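You operate a simulated robot arm through the tools that you are given. There is no shell and no other tool. Be economical: measure what you need, move in short steps, check, and stop when the job is done.

You run a simulated two-armed robot. Do the job below in one go: nothing can be reset, and whatever is moved stays where it is left.

TASK
On the top of the long table, fold the travel towel in half, so that its two long edges meet.

Only the result counts: the job must be done as asked and must still hold three seconds after the hand-in. Knocking over, shifting, dropping, spilling or breaking anything else fails it. Flat cloth is picked up by pressing the open fingertips on it (5 to 10 N) and closing them slowly along it; thin cloth reads only 2 to 8 mm in the jaws.

THE ROBOT
Two 7-joint arms with two-finger parallel grippers on one trunk, on a base that drives. Base frame: it is fixed to the floor where the robot stands at the start and does not move with it; the origin is under the middle of the robot, x ahead of it, y to its left, z up; the surface under the hand at the start is at about z = 0.8. Units: m, degrees, N and s.
The left shoulder is at the start at [0.07, 0.164, 1.095], the right one opposite. With the tool pointing down near the work surface each hand reaches from about 0.4 to 0.88 m from the robot's upright axis, wherever it stands, measured 20 degrees to its own side. Places, roughly: top of the long table [0.4, 0.7, 0.8]. Payload 3.43 kg a hand.
Tool frame (each hand has its own): the origin (TCP) lies between the finger pads and is the grasp point; the fingertips stand 0.034 m ahead of it; z points along the fingers, y is the line along which they close. The gripper opens to 0.128 m. The fingers are 0.024 m wide and 0.012 m thick; the gripper's body (0.048 by 0.13 m) begins 0.096 m behind the TCP.
Orientation is that of the tool frame in the base frame, as a unit quaternion [w, x, y, z]. With the fingers straight down and closing along the base's y, the tool's x points along the base's -x, its y along +y and its z along -z.

THE INTERFACE
- The arms move only by the tool apply_moves. It takes "left_steps", "right_steps" or both (then of equal length, played together; a hand with none holds still); each is text: rows parted by semicolons, each of 7 numbers parted by spaces: the shift along the tool's x, y, z in m, then the turn, a rotation vector about the tool's x, y, z in degrees, then the gripper command, from -1 (fully open) to 1 (shut), values between in proportion. In form: dx dy dz rx ry rz jaw; .... A call has 1 to 10 rows; each row shifts and turns the commanded pose from where the row before left it, along the tool's axes as they then stand. A row lasts 0.2 s, in which the tool goes at most 0.05 m and 8.6 degrees; a call with a longer step from one row to the next is refused whole, and so is a gripper value outside its range. Where a pose cannot be reached the arm comes as near as it can. A force on the tool above 40 N (or 10 N above the force at the start of the call, whichever is more), or a blocked arm, ends the call early, and 0.2 s more pass. Each finger travels about 0.153 m/s and halts on what it meets, pressing with about 30 N; the grip force reading is that of the motor and also rises with nothing between the fingers. The clock runs only during rows and for 0.2 s after the last one: add rows that do not move to give the fingers time. It gives the time, the measured TCP pose, the force on the tool (base axes), the opening and the grip force at its end, in the units of the frame above (readings bear some noise), with the torque about the TCP (base axes, N m) and any sound that the robot's microphone picked up, and new pictures: "show" is both (left out), scene, wrist or none (wrist: the cameras of the hands that moved).
- Cameras (640 x 400 px; columns grow to the right, rows downward): "scene" is now at [0.1195, -0.0107, 1.2947]; the picture's right is [-0.17, -0.99, 0.00], its down [-0.81, 0.14, -0.57] and it looks along [0.56, -0.10, -0.82] (base axes); focal length 252 px, centre (320, 200). "left" rides on the left gripper at [0.076, 0.011, -0.16] in its tool frame; the picture's right is [-0.15, 0.99, 0.00], its down [-0.88, -0.13, -0.46] and it looks along [-0.45, -0.07, 0.89] (tool axes); focal length 234 px, centre (320, 200). "right" rides on the right gripper at [0.076, -0.011, -0.16] in its tool frame; the picture's right is [0.15, 0.99, 0.00], its down [-0.88, 0.13, -0.46] and it looks along [-0.45, 0.07, 0.89] (tool axes); focal length 234 px, centre (320, 200). There is no depth. A picture from a camera that has moved, and an enlarged one, comes with that camera's place and axes in the base frame and with its lens.
- lift_body(by): slides the trunk up (or, below 0, down) by that many m; the arms and the scene camera ride with it, the base frame stays. It gives what a move gives, with no picture.
- drive_base(legs): drives the robot by 1 to 6 legs, each [ahead, left, turn to the left] in m, m and degrees, along the robot's own axes; the way and the turn of a leg run together, so that a leg with both is an arc; at most 1.5 m and 180 degrees a leg. The arms and the cameras ride along, it lands a little off, and it stops where it bumps. It gives what a move gives, and a new picture of the scene camera.
- pan_tilt(pan, tilt): turns the head with the scene camera to pan (to the left, within 86 degrees either way) and tilt (down, from -29 to 69), counted from straight ahead of the robot. It gives what a move gives, and a new picture of the scene camera.
- zoom(camera, box): a new picture of the part [left, top, right, bottom] of that camera's present view, enlarged. The clock stands still meanwhile.
- finish_job(): hands the job in; it is judged then, once.

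Go step by step. Nothing tells you exact positions but the pictures and the camera data: compare them with the known pose of the tool, close in by small moves and look again before you grip or let go. The budget is 120 turns and 260 pictures, counting those below and the enlarged ones. Unless the task says otherwise, let go and move clear before handing in.

The tools are called after "Emit:" as name(argument=value, ...) on one line, values as JSON. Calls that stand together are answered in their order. apply_moves: Moves the arms, as the interface text tells. Its arguments: {"type":"object","properties":{"left_steps":{"type":"string"},"right_steps":{"type":"string"},"show":{"type":"string","enum":["both","scene","wrist","none"]}},"required":[]} The other tools are called the same way: lift_body (by) slides the trunk up or down; drive_base (legs) drives the base; pan_tilt (pan, tilt) turns the head that bears the scene camera; zoom (camera, box) takes an enlarged picture of a part of a camera's view; finish_job () hands the job in.

At the start:

```text
clock: 0.0
left_position: [0.6119, 0.2952, 0.9756]
left_tool_rot: [0.0, 0.0, 1.0, -0.001]
left_ft_force: [0.1, -0.1, 0.2]
left_moment: [-0.01, 0.02, -0.01]
left_gripper_width: 0.128
left_finger_force: 0.0
right_position: [0.6315, -0.3026, 0.9173]
right_tool_rot: [0.0, 0.0, 1.0, -0.002]
right_ft_force: [1.0, -0.3, -0.4]
right_moment: [-0.01, 0.04, 0.02]
right_gripper_width: 0.1281
right_finger_force: 0.0
trunk travel left (down, up): [-0.575, 0.365]
robot x, y, heading: [-0.0008, -0.0031, 0.0]
head pan, tilt: [-9.9, 55.4]
```

scene: 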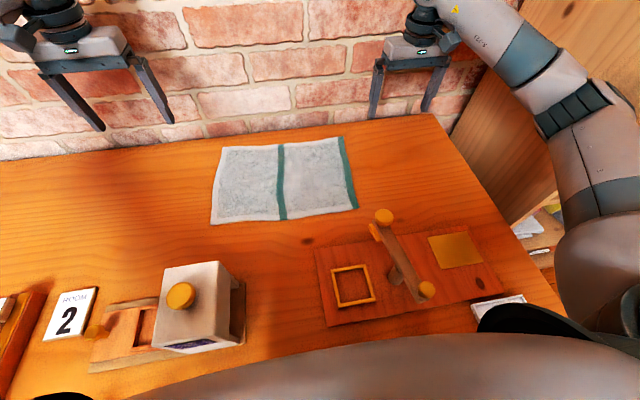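
right: 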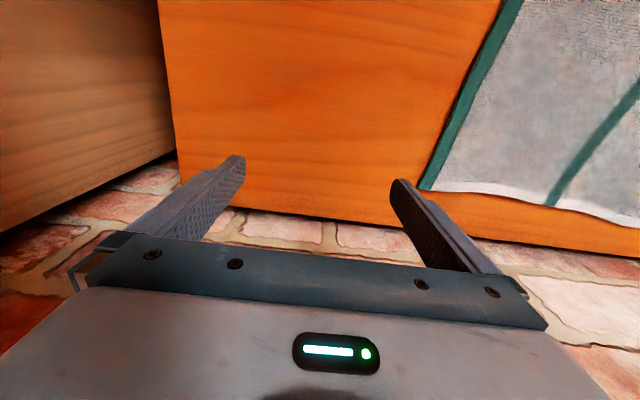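
left: 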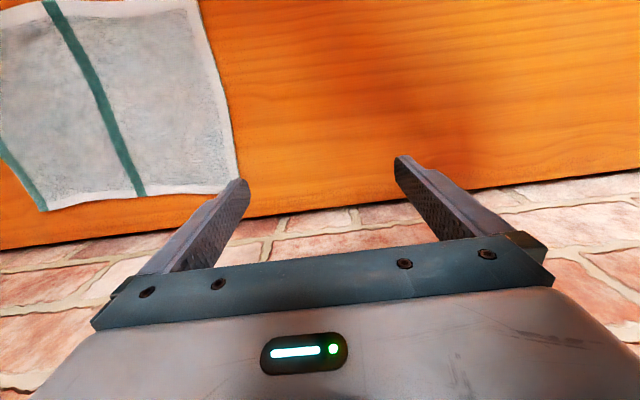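

I see one towel on the table in front, roughly x 0.42–0.67 and y -0.16–0.17, with its long edges along y. I'll look left along the table to check there is no other cloth, then enlarge the towel.

Emit:
pan_tilt(pan=50, tilt=45)

Emit:
pan_tilt(pan=0, tilt=55)

Emit:
zoom(camera="scene", box=[160, 100, 480, 300])

```text
clock: 1.3
left_position: [0.6127, 0.293, 0.9763]
left_tool_rot: [0.0, 0.001, 1.0, -0.001]
left_ft_force: [1.0, 0.7, 0.2]
left_moment: [0.0, 0.01, -0.02]
left_gripper_width: 0.1278
left_finger_force: 0.0
right_position: [0.6307, -0.3029, 0.9183]
right_tool_rot: [0.0, 0.0, 1.0, -0.001]
right_ft_force: [0.2, -0.1, 0.7]
right_moment: [-0.02, 0.0, 0.0]
right_gripper_width: 0.128
right_finger_force: 0.0
trunk travel left (down, up): [-0.575, 0.365]
robot x, y, heading: [-0.0, 0.0011, -0.2]
head pan, tilt: [50.0, 45.0]
camera scene: at [0.1013, 0.0638, 1.3085], right [0.77, -0.64, 0.0], down [-0.46, -0.54, -0.71], along [0.45, 0.54, -0.71], focal length 252 px, centre (320, 200)
```

scene: 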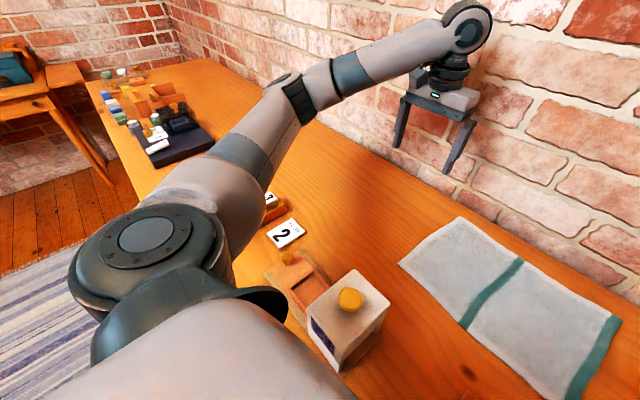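

```text
clock: 2.5
left_position: [0.6133, 0.2941, 0.975]
left_tool_rot: [0.0, 0.0, 1.0, 0.0]
left_ft_force: [0.1, -0.6, -0.5]
left_moment: [0.01, -0.01, -0.03]
left_gripper_width: 0.1282
left_finger_force: 0.1
right_position: [0.6313, -0.3038, 0.9178]
right_tool_rot: [0.0, 0.001, 1.0, 0.0]
right_ft_force: [-0.7, 0.4, -0.1]
right_moment: [-0.01, 0.02, 0.01]
right_gripper_width: 0.1278
right_finger_force: 0.1
trunk travel left (down, up): [-0.575, 0.365]
robot x, y, heading: [0.0005, -0.0015, 0.2]
head pan, tilt: [0.0, 55.0]
camera scene: at [0.1211, 0.0016, 1.2952], right [0.0, -1.0, 0.0], down [-0.82, 0.0, -0.57], along [0.57, 0.0, -0.82], focal length 252 px, centre (320, 200)
```

scene: 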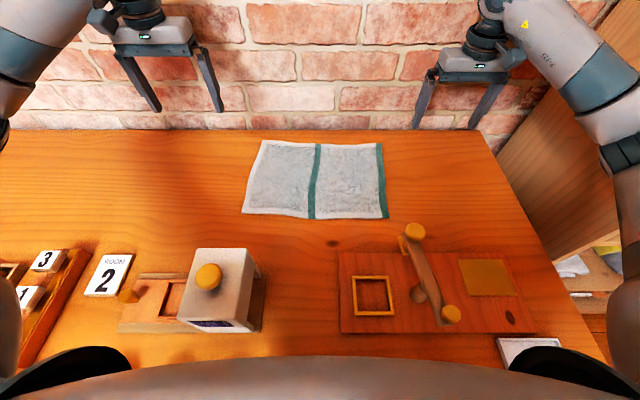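

```text
2.00 times, centred on (320, 200) of scene
camera zoom: at [0.1211, 0.0016, 1.2952], right [0.0, -1.0, 0.0], down [-0.82, 0.0, -0.57], along [0.57, 0.0, -0.82], focal length 505 px, centre (320, 200)
```

zoom: 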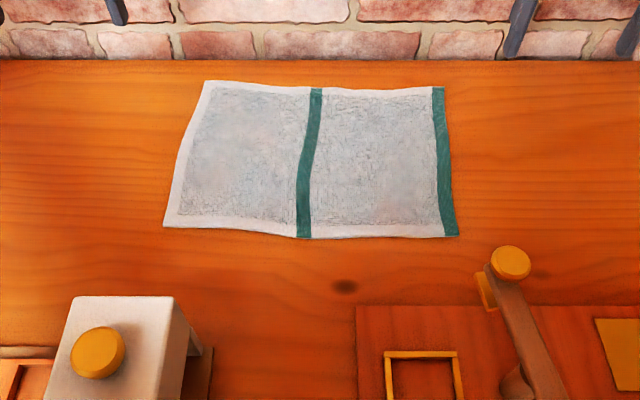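

There is only this one towel. Its corners are about FL (0.668, 0.163), FR (0.658, -0.171), NR (0.414, -0.154) and NL (0.428, 0.181). I'll bring both hands, partly closed, over the two near corners.

Emit:
apply_moves(left_steps=".0288 -.0232 .0125 0 0 0 .5;.0288 -.0232 .0125 0 0 0 .5;.0288 -.0232 .0125 0 0 0 .5;.0288 -.0232 .0125 0 0 0 .5;.0288 -.0232 .0125 0 0 0 .5;.0288 -.0232 .0125 0 0 0 .5;0 0 0 0 0 0 .5", right_steps=".0338 .0288 .003 0 0 0 .5;.0338 .0288 .003 0 0 0 .5;.0338 .0288 .003 0 0 0 .5;.0338 .0288 .003 0 0 0 .5;.0338 .0288 .003 0 0 0 .5;.0338 .0288 .003 0 0 0 .5;0 0 0 0 0 0 .5")

```text
clock: 4.1
left_position: [0.4378, 0.1544, 0.9001]
left_tool_rot: [0.001, 0.0, 1.0, 0.001]
left_ft_force: [-0.4, -0.1, -0.5]
left_moment: [0.01, 0.02, 0.01]
left_gripper_width: 0.0319
left_finger_force: 0.0
right_position: [0.4295, -0.1298, 0.9002]
right_tool_rot: [0.0, 0.001, 1.0, 0.001]
right_ft_force: [1.2, 0.2, 0.7]
right_moment: [-0.01, -0.01, 0.0]
right_gripper_width: 0.0321
right_finger_force: 0.0
trunk travel left (down, up): [-0.575, 0.365]
robot x, y, heading: [-0.0039, -0.0064, 0.0]
head pan, tilt: [0.0, 55.0]
camera scene: at [0.1215, 0.0, 1.2951], right [0.0, -1.0, 0.0], down [-0.82, 0.0, -0.57], along [0.57, 0.0, -0.82], focal length 252 px, centre (320, 200)
camera right: at [0.3533, -0.1404, 1.0588], right [-0.15, 0.99, 0.0], down [0.88, 0.13, 0.46], along [0.45, 0.07, -0.89], focal length 234 px, centre (320, 200)
camera left: at [0.3611, 0.1656, 1.0604], right [0.15, 0.99, 0.0], down [0.88, -0.13, 0.46], along [0.45, -0.07, -0.89], focal length 234 px, centre (320, 200)
```

scene: 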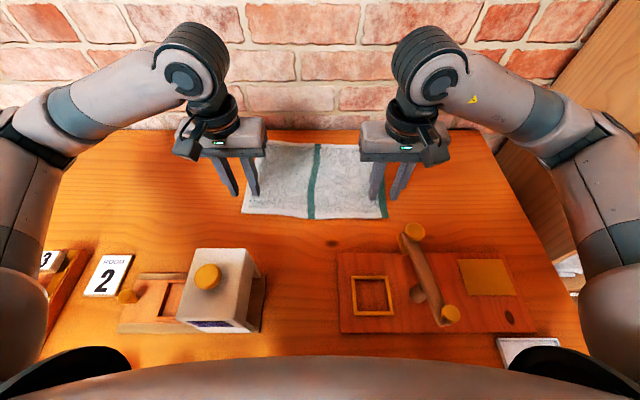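
right: 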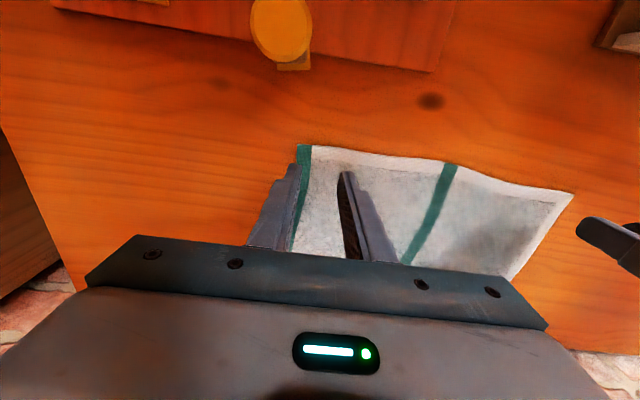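
left: 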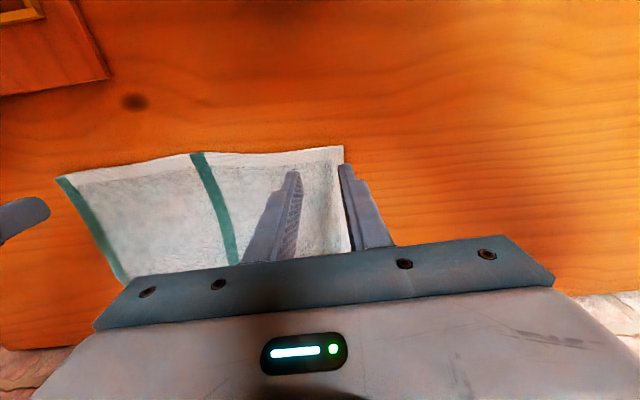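

Both wrist views confirm the corners: left (0.428, 0.180), right (0.419, -0.152). Next I go down close to the cloth, watching the force.

Emit:
apply_moves(left_steps="0 0 .02 0 0 0 .5;0 0 .02 0 0 0 .5;0 0 .01 0 0 0 .5;0 0 0 0 0 0 .5", right_steps="0 0 .02 0 0 0 .5;0 0 .02 0 0 0 .5;0 0 .01 0 0 0 .5;0 0 0 0 0 0 .5", show="wrist")

```text
clock: 5.1
left_position: [0.44, 0.1545, 0.8498]
left_tool_rot: [0.0, -0.001, 1.0, 0.0]
left_ft_force: [-0.2, 0.0, -0.3]
left_moment: [0.0, 0.03, -0.03]
left_gripper_width: 0.0322
left_finger_force: 0.1
right_position: [0.4289, -0.1311, 0.85]
right_tool_rot: [0.0, 0.0, 1.0, 0.0]
right_ft_force: [0.2, -0.3, -0.1]
right_moment: [0.02, 0.0, 0.02]
right_gripper_width: 0.0321
right_finger_force: 0.1
trunk travel left (down, up): [-0.575, 0.365]
robot x, y, heading: [0.0004, 0.0004, -0.0]
head pan, tilt: [0.0, 55.0]
camera right: at [0.3531, -0.1414, 1.0089], right [-0.15, 0.99, 0.0], down [0.88, 0.13, 0.46], along [0.45, 0.07, -0.89], focal length 234 px, centre (320, 200)
camera left: at [0.3621, 0.165, 1.0103], right [0.15, 0.99, 0.0], down [0.88, -0.13, 0.46], along [0.45, -0.07, -0.89], focal length 234 px, centre (320, 200)
```

right: 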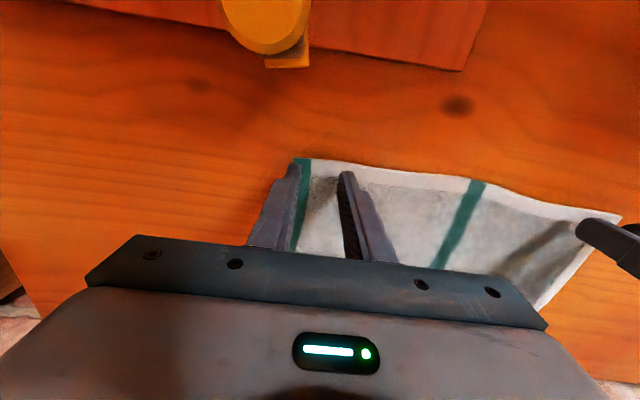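
left: 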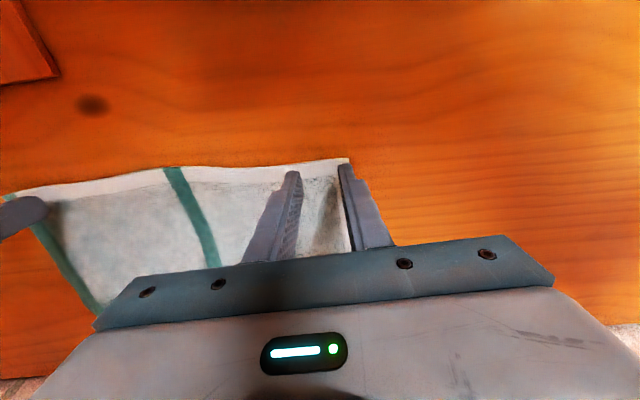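

The outer fingers are right at the side hems, so I shift each hand 15 mm inward and then lower slowly.

Emit:
apply_moves(left_steps="0 -.015 0 0 0 0 .5;0 0 .004 0 0 0 .5;0 0 .003 0 0 0 .5;0 0 0 0 0 0 .5", right_steps="0 .015 0 0 0 0 .5;0 0 .004 0 0 0 .5;0 0 .003 0 0 0 .5;0 0 0 0 0 0 .5", show="none")

```text
clock: 6.1
left_position: [0.4399, 0.1372, 0.8431]
left_tool_rot: [0.0, 0.0, 1.0, 0.0]
left_ft_force: [-0.5, 0.2, 0.3]
left_moment: [-0.02, 0.03, 0.0]
left_gripper_width: 0.0322
left_finger_force: 0.1
right_position: [0.4291, -0.1159, 0.8429]
right_tool_rot: [0.0, 0.0, 1.0, 0.0]
right_ft_force: [0.1, 0.0, -0.5]
right_moment: [-0.01, 0.0, 0.02]
right_gripper_width: 0.0319
right_finger_force: 0.1
trunk travel left (down, up): [-0.575, 0.365]
robot x, y, heading: [-0.0015, -0.0025, 0.3]
head pan, tilt: [0.0, 55.0]
```

No contact yet, so I keep lowering in small steps.

Emit:
apply_moves(left_steps="0 0 .003 0 0 0 .5;0 0 .002 0 0 0 .5;0 0 0 0 0 0 .5", right_steps="0 0 .003 0 0 0 .5;0 0 .002 0 0 0 .5;0 0 0 0 0 0 .5", show="none")

```text
clock: 6.9
left_position: [0.4396, 0.1385, 0.8391]
left_tool_rot: [-0.001, 0.0, 1.0, 0.001]
left_ft_force: [0.0, -0.3, 1.6]
left_moment: [-0.02, 0.0, -0.01]
left_gripper_width: 0.0319
left_finger_force: 0.0
right_position: [0.4267, -0.1169, 0.838]
right_tool_rot: [0.0, 0.0, 1.0, 0.0]
right_ft_force: [1.3, 0.7, 4.1]
right_moment: [0.01, -0.04, -0.01]
right_gripper_width: 0.0319
right_finger_force: 0.0
trunk travel left (down, up): [-0.575, 0.365]
robot x, y, heading: [-0.0003, 0.0002, 0.1]
head pan, tilt: [0.0, 55.0]
```

Contact has begun: left 1.6 N, right 4.1 N. I press a bit more.

Emit:
apply_moves(left_steps="0 0 .002 0 0 0 .5;0 0 0 0 0 0 .5", right_steps="0 0 .001 0 0 0 .5;0 0 0 0 0 0 .5", show="wrist")

```text
clock: 7.5
left_position: [0.4402, 0.1381, 0.8371]
left_tool_rot: [0.001, 0.0, 1.0, 0.0]
left_ft_force: [0.6, 0.3, 7.8]
left_moment: [0.02, -0.02, 0.02]
left_gripper_width: 0.032
left_finger_force: 0.0
right_position: [0.4287, -0.1157, 0.8366]
right_tool_rot: [0.001, 0.0, 1.0, 0.0]
right_ft_force: [1.9, 0.7, 5.8]
right_moment: [0.04, -0.05, -0.01]
right_gripper_width: 0.0321
right_finger_force: 0.0
trunk travel left (down, up): [-0.575, 0.365]
robot x, y, heading: [0.001, 0.0005, 0.1]
head pan, tilt: [0.0, 55.0]
camera right: at [0.3525, -0.1267, 0.9966], right [-0.15, 0.99, 0.0], down [0.88, 0.13, 0.46], along [0.45, 0.07, -0.89], focal length 234 px, centre (320, 200)
camera left: at [0.3617, 0.1501, 0.9978], right [0.15, 0.99, 0.0], down [0.88, -0.13, 0.46], along [0.45, -0.07, -0.89], focal length 234 px, centre (320, 200)
```

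right: 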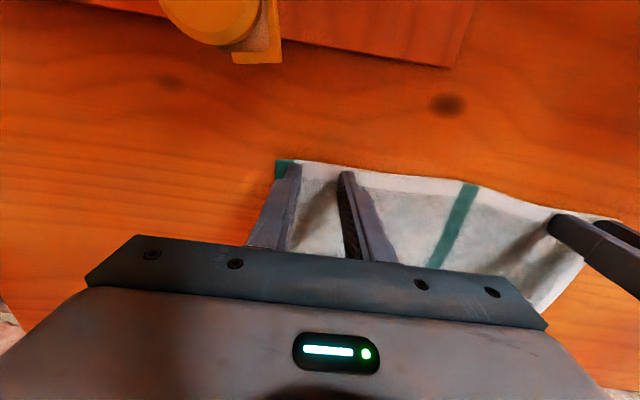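
left: 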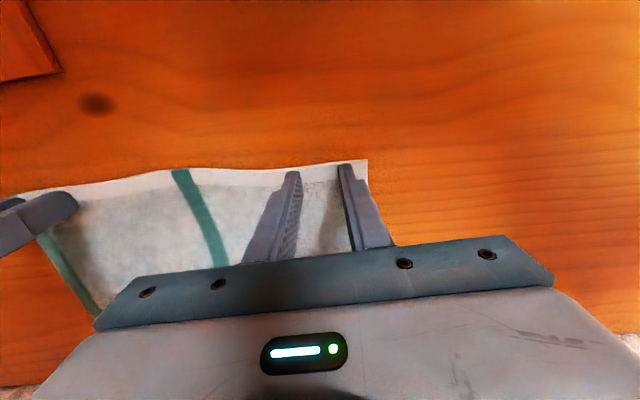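

Both pairs of tips press at 6–8 N just inside the corners. Now I close slowly.

Emit:
apply_moves(left_steps="0 0 0 0 0 0 .56;0 0 0 0 0 0 .62;0 0 0 0 0 0 .68;0 0 0 0 0 0 .74;0 0 0 0 0 0 .8;0 0 0 0 0 0 .86;0 0 0 0 0 0 .92;0 0 0 0 0 0 .97;0 0 0 0 0 0 1;0 0 0 0 0 0 1", right_steps="0 0 0 0 0 0 .56;0 0 0 0 0 0 .62;0 0 0 0 0 0 .68;0 0 0 0 0 0 .74;0 0 0 0 0 0 .8;0 0 0 0 0 0 .86;0 0 0 0 0 0 .92;0 0 0 0 0 0 .97;0 0 0 0 0 0 1;0 0 0 0 0 0 1", show="wrist")

```text
clock: 9.7
left_position: [0.4393, 0.1383, 0.8378]
left_tool_rot: [0.0, 0.0, 1.0, 0.0]
left_ft_force: [-1.1, -9.6, 9.2]
left_moment: [-0.34, 0.05, -0.01]
left_gripper_width: 0.0041
left_finger_force: 29.8
right_position: [0.4274, -0.1147, 0.8372]
right_tool_rot: [0.001, 0.001, 1.0, -0.001]
right_ft_force: [-0.5, 9.8, 7.6]
right_moment: [0.3, 0.02, 0.05]
right_gripper_width: 0.004
right_finger_force: 30.2
trunk travel left (down, up): [-0.575, 0.365]
robot x, y, heading: [-0.0015, -0.006, 0.1]
head pan, tilt: [0.0, 55.0]
camera right: at [0.3521, -0.1267, 0.9964], right [-0.15, 0.99, 0.0], down [0.88, 0.13, 0.46], along [0.45, 0.07, -0.89], focal length 234 px, centre (320, 200)
camera left: at [0.3613, 0.1498, 0.9976], right [0.15, 0.99, 0.0], down [0.88, -0.13, 0.46], along [0.45, -0.07, -0.89], focal length 234 px, centre (320, 200)
```

right: 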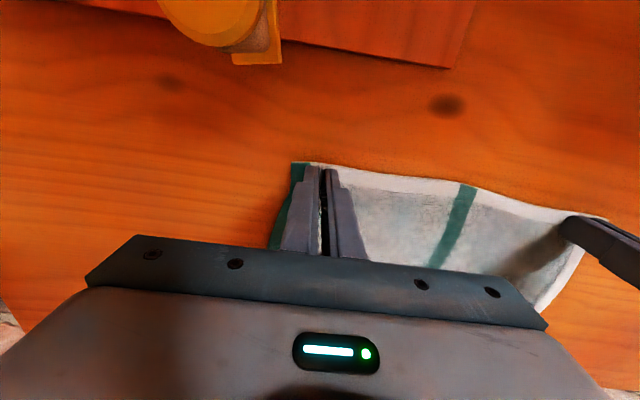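
left: 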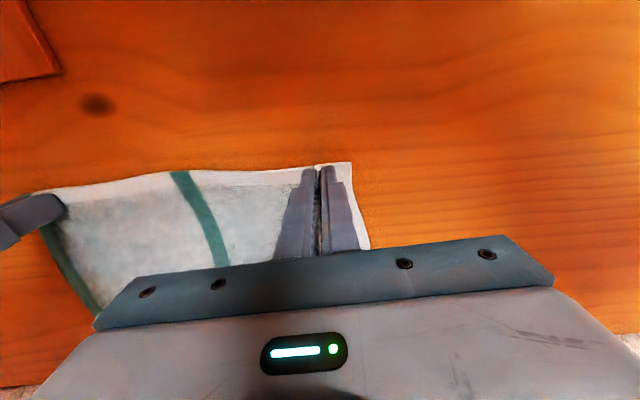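

Both hands hold cloth (4 mm), with some tension between them. I lift 4 cm, easing the hands inward a little, and look.

Emit:
apply_moves(left_steps="0 -.003 -.01 0 0 0 1;0 -.003 -.01 0 0 0 1;0 0 -.01 0 0 0 1;0 0 -.01 0 0 0 1", right_steps="0 .003 -.01 0 0 0 1;0 .003 -.01 0 0 0 1;0 0 -.01 0 0 0 1;0 0 -.01 0 0 0 1")

```text
clock: 10.7
left_position: [0.4389, 0.1329, 0.8773]
left_tool_rot: [-0.001, 0.0, 1.0, 0.0]
left_ft_force: [0.2, 0.1, -0.5]
left_moment: [0.02, -0.04, 0.02]
left_gripper_width: 0.0034
left_finger_force: 29.6
right_position: [0.4294, -0.1115, 0.8775]
right_tool_rot: [0.0, 0.0, 1.0, 0.0]
right_ft_force: [0.0, 0.0, -0.2]
right_moment: [-0.01, 0.0, 0.01]
right_gripper_width: 0.0037
right_finger_force: 29.8
trunk travel left (down, up): [-0.575, 0.365]
robot x, y, heading: [0.0037, 0.0011, 0.2]
head pan, tilt: [0.0, 55.0]
camera scene: at [0.1211, 0.0003, 1.2951], right [0.0, -1.0, 0.0], down [-0.82, 0.0, -0.57], along [0.57, 0.0, -0.82], focal length 252 px, centre (320, 200)
camera right: at [0.3531, -0.1217, 1.0365], right [-0.15, 0.99, 0.0], down [0.88, 0.13, 0.46], along [0.45, 0.07, -0.89], focal length 234 px, centre (320, 200)
camera left: at [0.3614, 0.1439, 1.0374], right [0.15, 0.99, 0.0], down [0.88, -0.13, 0.46], along [0.45, -0.07, -0.89], focal length 234 px, centre (320, 200)
```

scene: 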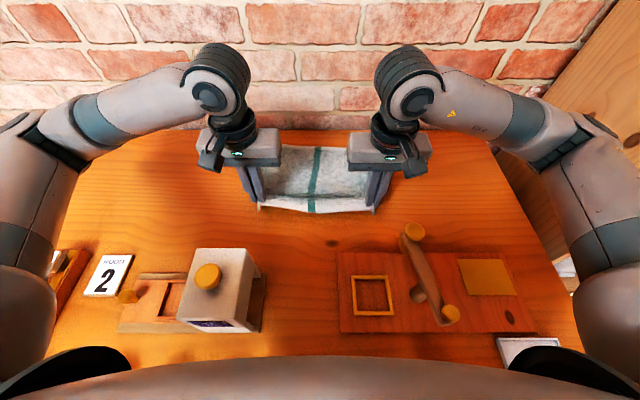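
right: 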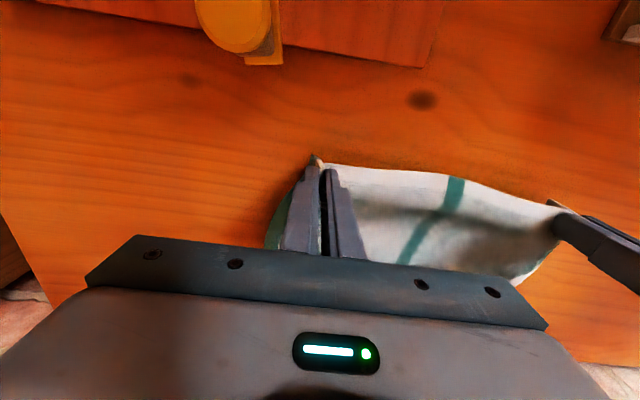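
left: 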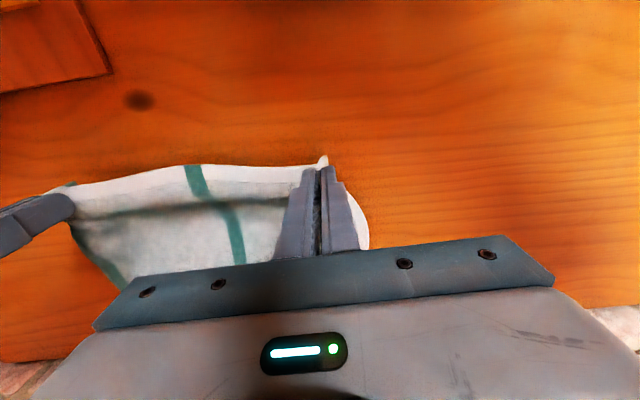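

The pinched strip spans the full 24 mm finger width, so the edge would curl when laid over. I'll put the cloth back down, open, and regrip right at the edge with the hands tilted back, so a tilt the other way later lays it flat.

Emit:
apply_moves(left_steps="0 .003 .02 0 0 0 1;0 .002 .017 0 0 0 1;0 0 0 0 0 0 .9;0 0 0 0 0 0 .75;0 0 0 0 0 0 .6;0 0 0 0 0 0 .4;0 0 -.02 0 0 0 .4;0 0 -.03 0 0 0 .4;0 0 -.03 0 0 0 .4", right_steps="0 -.003 .02 0 0 0 1;0 -.002 .017 0 0 0 1;0 0 0 0 0 0 .9;0 0 0 0 0 0 .75;0 0 0 0 0 0 .6;0 0 0 0 0 0 .4;0 0 -.02 0 0 0 .4;0 0 -.03 0 0 0 .4;0 0 -.03 0 0 0 .4")

Emit:
zoom(camera="scene", box=[160, 100, 480, 300])

```text
clock: 12.7
left_position: [0.4391, 0.1375, 0.9201]
left_tool_rot: [0.0, 0.0, 1.0, 0.0]
left_ft_force: [-0.4, -0.8, 0.8]
left_moment: [0.01, -0.05, 0.02]
left_gripper_width: 0.0384
left_finger_force: 0.0
right_position: [0.4282, -0.1152, 0.9216]
right_tool_rot: [0.0, -0.001, 1.0, 0.0]
right_ft_force: [-0.3, 0.9, 0.0]
right_moment: [0.0, -0.04, 0.05]
right_gripper_width: 0.0385
right_finger_force: 0.1
trunk travel left (down, up): [-0.575, 0.365]
robot x, y, heading: [-0.0009, -0.0002, -0.2]
head pan, tilt: [0.0, 55.0]
camera scene: at [0.1206, 0.0002, 1.2951], right [0.0, -1.0, 0.0], down [-0.82, 0.0, -0.57], along [0.57, 0.0, -0.82], focal length 252 px, centre (320, 200)
camera right: at [0.3527, -0.1254, 1.0806], right [-0.15, 0.99, 0.0], down [0.88, 0.13, 0.46], along [0.45, 0.07, -0.89], focal length 234 px, centre (320, 200)
camera left: at [0.362, 0.1493, 1.0799], right [0.15, 0.99, 0.0], down [0.88, -0.13, 0.46], along [0.45, -0.07, -0.89], focal length 234 px, centre (320, 200)
```

scene: 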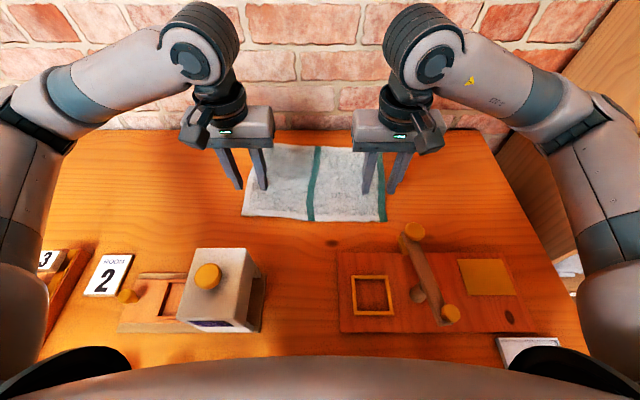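
right: 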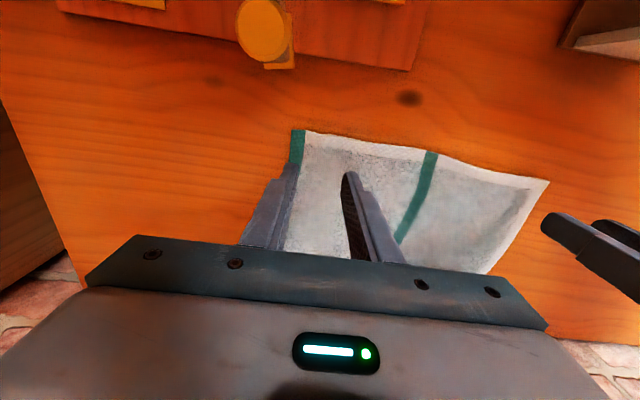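
left: 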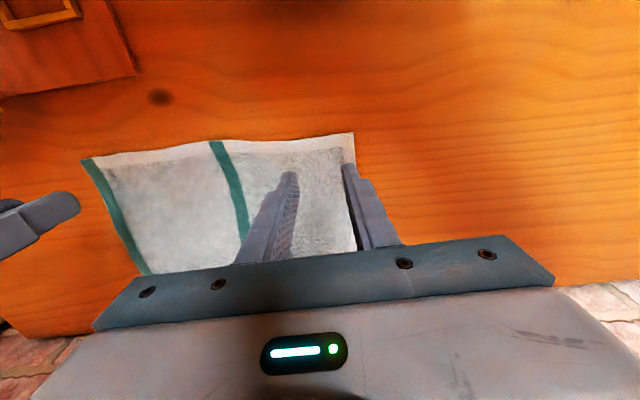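

```text
2.00 times, centred on (320, 200) of scene
camera zoom: at [0.1206, 0.0002, 1.2951], right [0.0, -1.0, 0.0], down [-0.82, 0.0, -0.57], along [0.57, 0.0, -0.82], focal length 505 px, centre (320, 200)
```

zoom: 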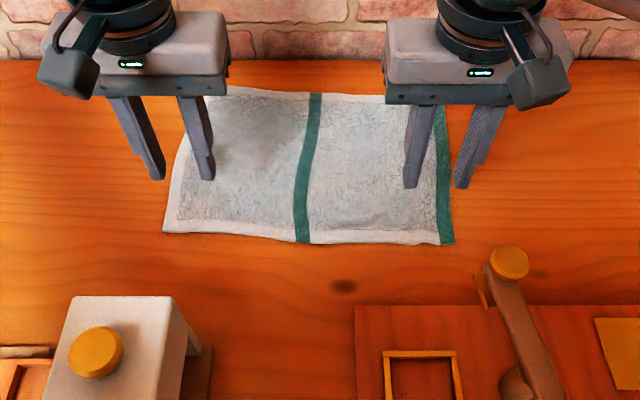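

The towel lies flat again, shifted about 8 mm toward the robot (near edge x ≈ 0.417 left, 0.405 right). The knob on the board and the box top reach about z 0.9, so I limit the tilt to 20° and approach the very edge.

Emit:
apply_moves(left_steps="0 0 0 0 -6.67 0 .5;0 0 0 0 -6.67 0 .5;0 0 0 0 -6.66 0 .5;.0112 0 .0172 0 0 0 .5;.0112 0 .0172 0 0 0 .5;.0112 0 .0172 0 0 0 .5;0 0 0 0 0 0 .5", right_steps="0 0 0 0 -6.67 0 .5;0 0 0 0 -6.67 0 .5;0 0 0 0 -6.66 0 .5;.0117 0 .0176 0 0 0 .5;.0117 0 .0176 0 0 0 .5;.0117 0 .0176 0 0 0 .5;0 0 0 0 0 0 .5")

```text
clock: 14.3
left_position: [0.4434, 0.1318, 0.8609]
left_tool_rot: [0.172, -0.001, 0.985, 0.001]
left_ft_force: [0.3, -0.4, 0.6]
left_moment: [-0.01, -0.03, -0.01]
left_gripper_width: 0.032
left_finger_force: 0.2
left hand out of reach, approached as far as the arm can: row 4, 5, 6
right_position: [0.4323, -0.106, 0.8599]
right_tool_rot: [0.173, -0.001, 0.985, -0.001]
right_ft_force: [-0.6, -0.5, 0.3]
right_moment: [0.01, 0.0, 0.02]
right_gripper_width: 0.032
right_finger_force: 0.0
right hand out of reach, approached as far as the arm can: row 3, 4, 5, 6
trunk travel left (down, up): [-0.575, 0.365]
robot x, y, heading: [-0.0039, 0.0025, 0.0]
head pan, tilt: [0.0, 55.0]
camera scene: at [0.121, 0.0004, 1.2952], right [0.0, -1.0, 0.0], down [-0.82, 0.0, -0.57], along [0.57, 0.0, -0.82], focal length 252 px, centre (320, 200)
camera right: at [0.3072, -0.1166, 0.9831], right [-0.14, 0.99, -0.05], down [0.67, 0.13, 0.73], along [0.73, 0.07, -0.68], focal length 234 px, centre (320, 200)
camera left: at [0.3155, 0.1434, 0.985], right [0.14, 0.99, 0.05], down [0.67, -0.13, 0.73], along [0.73, -0.07, -0.68], focal length 234 px, centre (320, 200)
```

scene: 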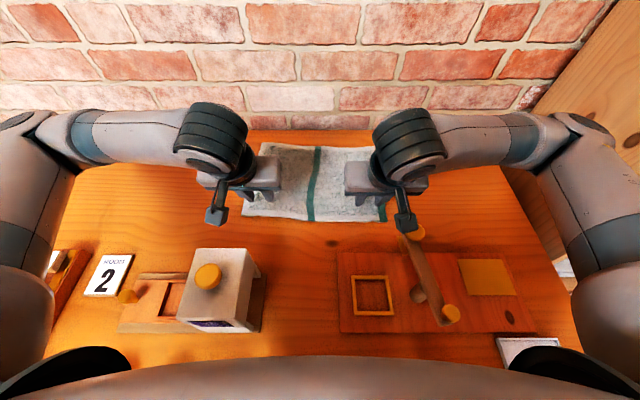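
right: 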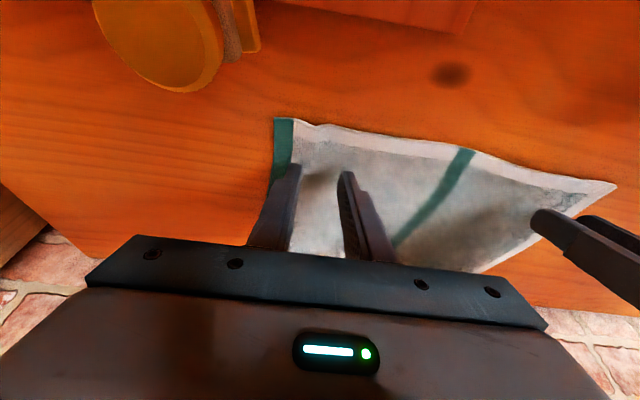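
left: 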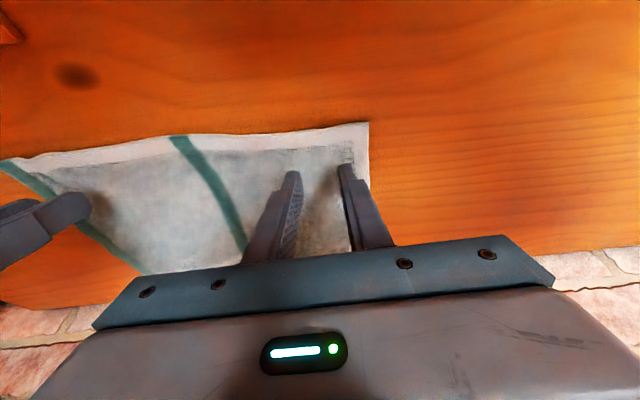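

The tilted pose is too close in to reach. I'll raise the hands clear and back the base up about 0.1 m, so the near edge gets comfortable reach.

Emit:
apply_moves(left_steps="-.012 0 -.0329 0 0 0 .5;-.012 0 -.0329 0 0 0 .5;-.012 0 -.0329 0 0 0 .5;-.012 0 -.0329 0 0 0 .5", right_steps="-.012 0 -.0329 0 0 0 .5;-.012 0 -.0329 0 0 0 .5;-.012 0 -.0329 0 0 0 .5;-.012 0 -.0329 0 0 0 .5", show="none")

Emit:
drive_base(legs=[[-0.1, 0, 0]])

```text
clock: 15.3
left_position: [0.4406, 0.1327, 0.9999]
left_tool_rot: [0.174, 0.001, 0.985, 0.0]
left_ft_force: [-0.8, -0.3, -0.3]
left_moment: [-0.02, -0.03, -0.01]
left_gripper_width: 0.032
left_finger_force: 0.0
right_position: [0.4309, -0.1071, 0.9998]
right_tool_rot: [0.174, 0.0, 0.985, 0.0]
right_ft_force: [-0.2, 0.2, 1.3]
right_moment: [0.03, 0.01, -0.03]
right_gripper_width: 0.0321
right_finger_force: 0.0
trunk travel left (down, up): [-0.575, 0.365]
robot x, y, heading: [-0.0013, 0.0009, 0.0]
head pan, tilt: [0.0, 55.0]
```

```text
clock: 16.4
left_position: [0.3407, 0.1333, 1.0014]
left_tool_rot: [0.173, 0.0, 0.985, 0.0]
left_ft_force: [-1.0, 0.0, 0.7]
left_moment: [0.03, -0.08, 0.0]
left_gripper_width: 0.0319
left_finger_force: 0.1
right_position: [0.3293, -0.107, 0.9993]
right_tool_rot: [0.174, 0.0, 0.985, 0.0]
right_ft_force: [-0.4, 0.3, 0.5]
right_moment: [-0.01, -0.03, 0.03]
right_gripper_width: 0.0322
right_finger_force: 0.1
trunk travel left (down, up): [-0.575, 0.365]
robot x, y, heading: [-0.1032, 0.0041, -0.1]
head pan, tilt: [0.0, 55.0]
camera scene: at [0.0191, 0.0003, 1.2952], right [0.0, -1.0, 0.0], down [-0.82, 0.0, -0.57], along [0.57, 0.0, -0.82], focal length 252 px, centre (320, 200)
```

scene: 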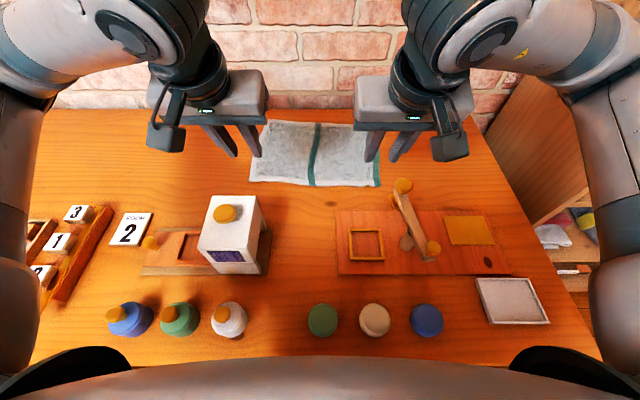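

I can reach now. I bring the tilted hands forward over the near edge and down to just above the cloth.

Emit:
apply_moves(left_steps="-.0395 .002 .0144 0 0 0 .5;-.0395 .002 .0144 0 0 0 .5;.0116 0 .032 0 0 0 .5;.0116 0 .032 0 0 0 .5;.0116 0 .032 0 0 0 .5;.0116 0 .032 0 0 0 .5;0 0 0 0 0 0 .5", right_steps="-.0395 -.0045 .0144 0 0 0 .5;-.0395 -.0045 .0144 0 0 0 .5;.0115 0 .0315 0 0 0 .5;.0115 0 .0315 0 0 0 .5;.0115 0 .0315 0 0 0 .5;.0115 0 .0315 0 0 0 .5;0 0 0 0 0 0 .5")

```text
clock: 18.0
left_position: [0.4274, 0.1376, 0.8635]
left_tool_rot: [0.173, -0.001, 0.985, 0.0]
left_ft_force: [0.1, 0.4, 0.0]
left_moment: [-0.01, -0.01, -0.04]
left_gripper_width: 0.0317
left_finger_force: 0.0
right_position: [0.4125, -0.1157, 0.8652]
right_tool_rot: [0.174, 0.0, 0.985, 0.0]
right_ft_force: [0.3, 0.0, 0.2]
right_moment: [0.03, -0.06, -0.02]
right_gripper_width: 0.0321
right_finger_force: 0.1
trunk travel left (down, up): [-0.575, 0.365]
robot x, y, heading: [-0.1011, -0.0015, -0.1]
head pan, tilt: [0.0, 55.0]
camera scene: at [0.0191, 0.0003, 1.2952], right [0.0, -1.0, 0.0], down [-0.82, 0.0, -0.57], along [0.57, 0.0, -0.82], focal length 252 px, centre (320, 200)
camera right: at [0.287, -0.1266, 0.9881], right [-0.14, 0.99, -0.05], down [0.67, 0.13, 0.73], along [0.73, 0.07, -0.68], focal length 234 px, centre (320, 200)
camera left: at [0.2979, 0.1491, 0.989], right [0.14, 0.99, 0.05], down [0.67, -0.13, 0.73], along [0.73, -0.07, -0.68], focal length 234 px, centre (320, 200)
```

scene: 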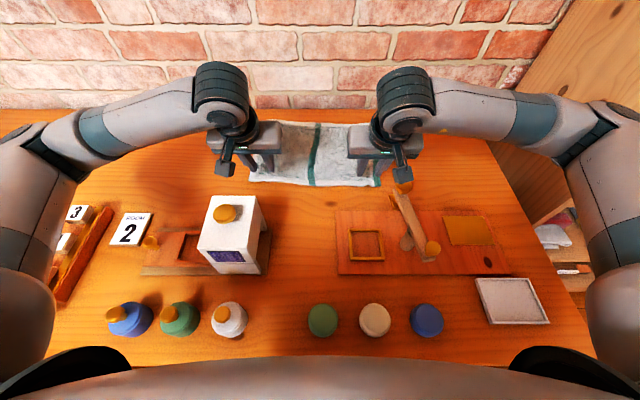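
right: 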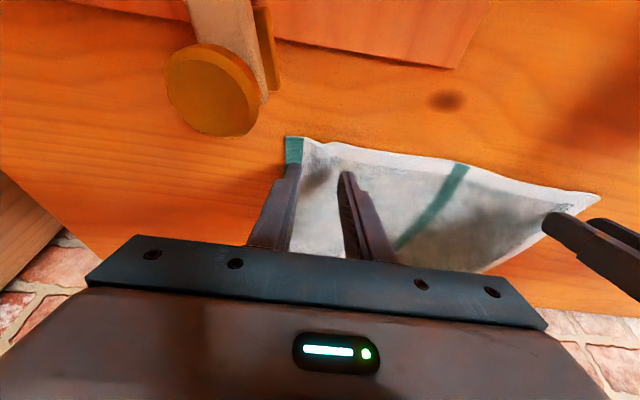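
left: 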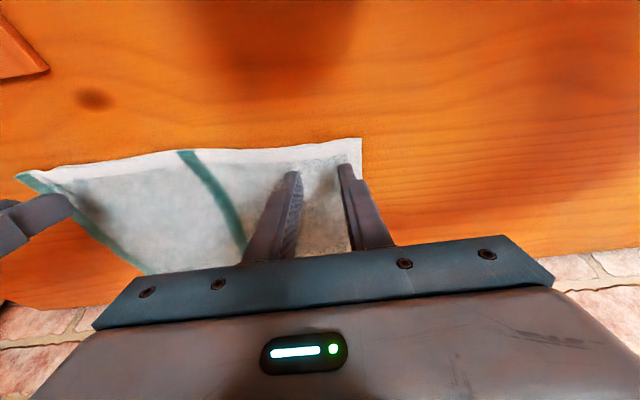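

Both are well placed, and nothing else is near the hands' path. I lower 2 cm, then small steps to contact.

Emit:
apply_moves(left_steps=".004 0 .0094 0 0 0 .5;.004 0 .0094 0 0 0 .5;.001 0 .0028 0 0 0 .5;0 0 0 0 0 0 .5", right_steps=".0034 0 .0094 0 0 0 .5;.0034 0 .0094 0 0 0 .5;.001 0 .0028 0 0 0 .5;0 0 0 0 0 0 .5", show="wrist")

```text
clock: 19.0
left_position: [0.4239, 0.1372, 0.8399]
left_tool_rot: [0.174, -0.001, 0.985, 0.0]
left_ft_force: [-1.7, 0.4, 1.0]
left_moment: [-0.01, 0.0, 0.02]
left_gripper_width: 0.0323
left_finger_force: 0.1
right_position: [0.4123, -0.1153, 0.841]
right_tool_rot: [0.175, 0.0, 0.985, 0.0]
right_ft_force: [0.6, 0.0, -0.4]
right_moment: [-0.02, -0.01, 0.0]
right_gripper_width: 0.032
right_finger_force: 0.1
trunk travel left (down, up): [-0.575, 0.365]
robot x, y, heading: [-0.1037, -0.0031, 0.1]
head pan, tilt: [0.0, 55.0]
camera right: at [0.2877, -0.1261, 0.9648], right [-0.14, 0.99, -0.05], down [0.67, 0.13, 0.73], along [0.73, 0.07, -0.68], focal length 234 px, centre (320, 200)
camera left: at [0.2965, 0.1486, 0.9654], right [0.14, 0.99, 0.05], down [0.67, -0.13, 0.73], along [0.73, -0.07, -0.68], focal length 234 px, centre (320, 200)
```

right: 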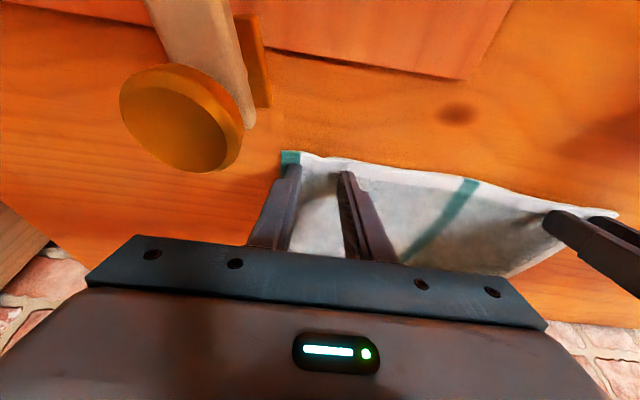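
left: 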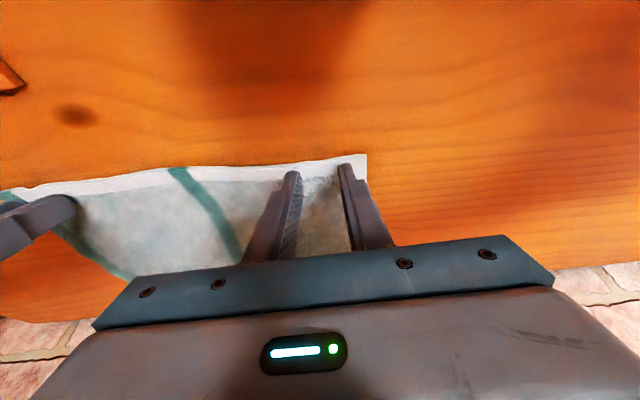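

Nearly in contact, with the tips about 8 mm inside the edge. I press a bit more.

Emit:
apply_moves(left_steps=".0007 0 .0019 0 0 0 .5;.0003 0 .0009 0 0 0 .5;0 0 0 0 0 0 .5", right_steps=".0007 0 .0019 0 0 0 .5;.0007 0 .0019 0 0 0 .5;0 0 0 0 0 0 .5", show="none")

```text
clock: 19.8
left_position: [0.4229, 0.1363, 0.8381]
left_tool_rot: [0.175, -0.001, 0.985, 0.0]
left_ft_force: [3.1, 0.4, 9.1]
left_moment: [0.04, -0.11, -0.02]
left_gripper_width: 0.032
left_finger_force: 0.2
right_position: [0.4128, -0.1156, 0.8389]
right_tool_rot: [0.175, 0.0, 0.985, 0.0]
right_ft_force: [-0.3, 0.8, 7.6]
right_moment: [0.07, -0.02, 0.01]
right_gripper_width: 0.0322
right_finger_force: 0.0
trunk travel left (down, up): [-0.575, 0.365]
robot x, y, heading: [-0.1013, -0.0005, -0.1]
head pan, tilt: [0.0, 55.0]
```

Forces are 9 N and 8 N. Now I close slowly.

Emit:
apply_moves(left_steps="0 0 0 0 0 0 .56;0 0 0 0 0 0 .62;0 0 0 0 0 0 .68;0 0 0 0 0 0 .74;0 0 0 0 0 0 .8;0 0 0 0 0 0 .86;0 0 0 0 0 0 .92;0 0 0 0 0 0 .97;0 0 0 0 0 0 1;0 0 0 0 0 0 1", right_steps="0 0 0 0 0 0 .56;0 0 0 0 0 0 .62;0 0 0 0 0 0 .68;0 0 0 0 0 0 .74;0 0 0 0 0 0 .8;0 0 0 0 0 0 .86;0 0 0 0 0 0 .92;0 0 0 0 0 0 .97;0 0 0 0 0 0 1;0 0 0 0 0 0 1", show="wrist")

```text
clock: 22.0
left_position: [0.4218, 0.1375, 0.8381]
left_tool_rot: [0.175, -0.001, 0.985, 0.001]
left_ft_force: [-0.9, -5.7, 11.9]
left_moment: [-0.21, 0.0, -0.03]
left_gripper_width: 0.0035
left_finger_force: 30.1
right_position: [0.4123, -0.1153, 0.8385]
right_tool_rot: [0.174, 0.0, 0.985, 0.0]
right_ft_force: [1.2, 5.0, 10.2]
right_moment: [0.15, 0.01, 0.02]
right_gripper_width: 0.0036
right_finger_force: 29.7
trunk travel left (down, up): [-0.575, 0.365]
robot x, y, heading: [-0.1025, -0.0017, -0.1]
head pan, tilt: [0.0, 55.0]
camera right: at [0.2867, -0.1265, 0.9619], right [-0.14, 0.99, -0.05], down [0.67, 0.13, 0.73], along [0.73, 0.07, -0.68], focal length 234 px, centre (320, 200)
camera left: at [0.2945, 0.1479, 0.9632], right [0.14, 0.99, 0.05], down [0.67, -0.13, 0.73], along [0.73, -0.07, -0.68], focal length 234 px, centre (320, 200)
```

right: 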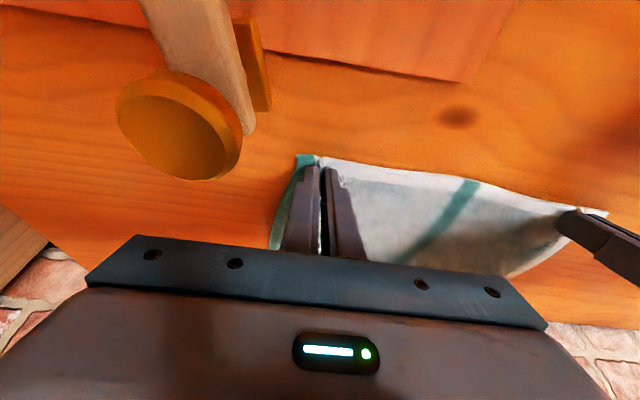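
left: 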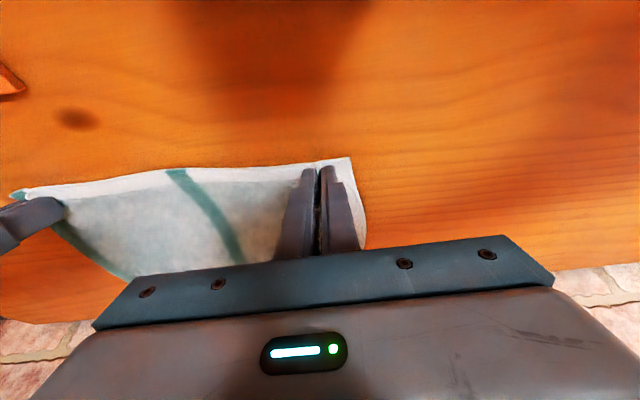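

Both corners are held. I lift and start the arc, rotating the tools back to vertical while moving forward.

Emit:
apply_moves(left_steps="-.0034 -.003 -.0094 0 0 0 1;-.0034 0 -.0094 0 0 0 1;-.0034 0 -.0094 0 0 0 1;-.0291 0 -.0214 0 0 0 1;-.0291 0 -.0214 0 0 0 1;-.006 0 0 0 6.67 0 1;-.006 0 0 0 6.67 0 1;-.006 0 0 0 6.66 0 1;0 0 0 0 0 0 1", right_steps="-.0034 .003 -.0094 0 0 0 1;-.0034 0 -.0094 0 0 0 1;-.0034 0 -.0094 0 0 0 1;-.0291 0 -.0214 0 0 0 1;-.0291 0 -.0214 0 0 0 1;-.006 0 0 0 6.67 0 1;-.006 0 0 0 6.67 0 1;-.006 0 0 0 6.66 0 1;0 0 0 0 0 0 1")

Emit:
zoom(camera="scene", box=[160, 60, 480, 260])

```text
clock: 24.0
left_position: [0.4803, 0.1334, 0.9326]
left_tool_rot: [-0.001, 0.0, 1.0, 0.0]
left_ft_force: [0.0, -1.8, -0.2]
left_moment: [-0.05, -0.04, 0.06]
left_gripper_width: 0.0033
left_finger_force: 29.5
right_position: [0.4708, -0.1127, 0.932]
right_tool_rot: [0.0, 0.0, 1.0, 0.0]
right_ft_force: [-0.4, -0.3, 0.2]
right_moment: [0.01, -0.01, 0.01]
right_gripper_width: 0.0034
right_finger_force: 30.4
trunk travel left (down, up): [-0.575, 0.365]
robot x, y, heading: [-0.1021, 0.0025, 0.1]
head pan, tilt: [0.0, 55.0]
camera scene: at [0.019, 0.0003, 1.2952], right [0.0, -1.0, 0.0], down [-0.82, 0.0, -0.57], along [0.57, 0.0, -0.82], focal length 252 px, centre (320, 200)
camera right: at [0.3955, -0.1232, 1.0922], right [-0.15, 0.99, 0.0], down [0.88, 0.13, 0.46], along [0.45, 0.07, -0.89], focal length 234 px, centre (320, 200)
camera left: at [0.4028, 0.145, 1.093], right [0.15, 0.99, 0.0], down [0.88, -0.13, 0.45], along [0.45, -0.07, -0.89], focal length 234 px, centre (320, 200)
```

scene: 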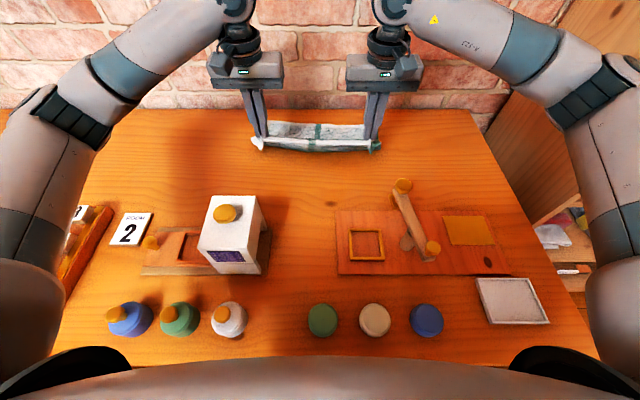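
right: 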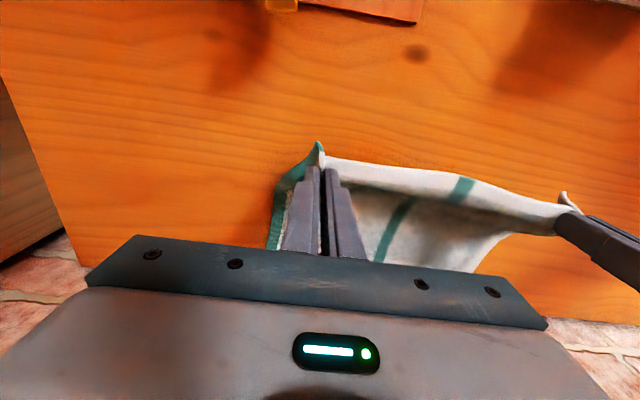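
left: 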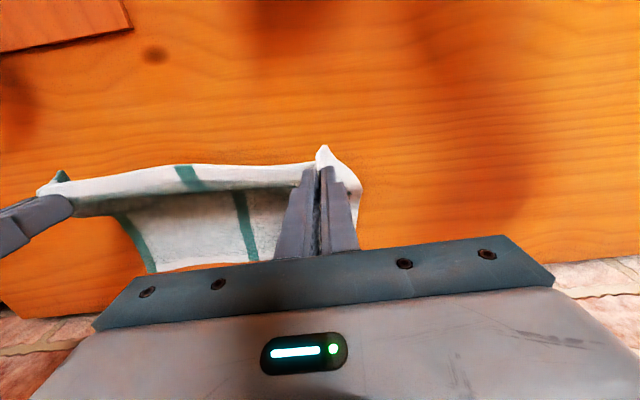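

```text
2.00 times, centred on (320, 160) of scene
camera zoom: at [0.019, 0.0003, 1.2952], right [0.0, -1.0, 0.0], down [-0.82, 0.0, -0.57], along [0.57, 0.0, -0.82], focal length 505 px, centre (320, 280)
```

zoom: 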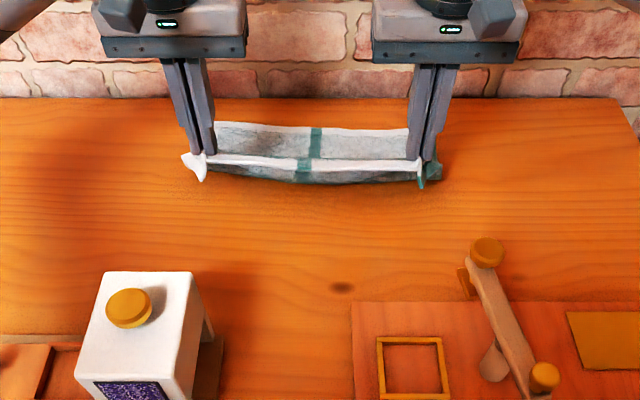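

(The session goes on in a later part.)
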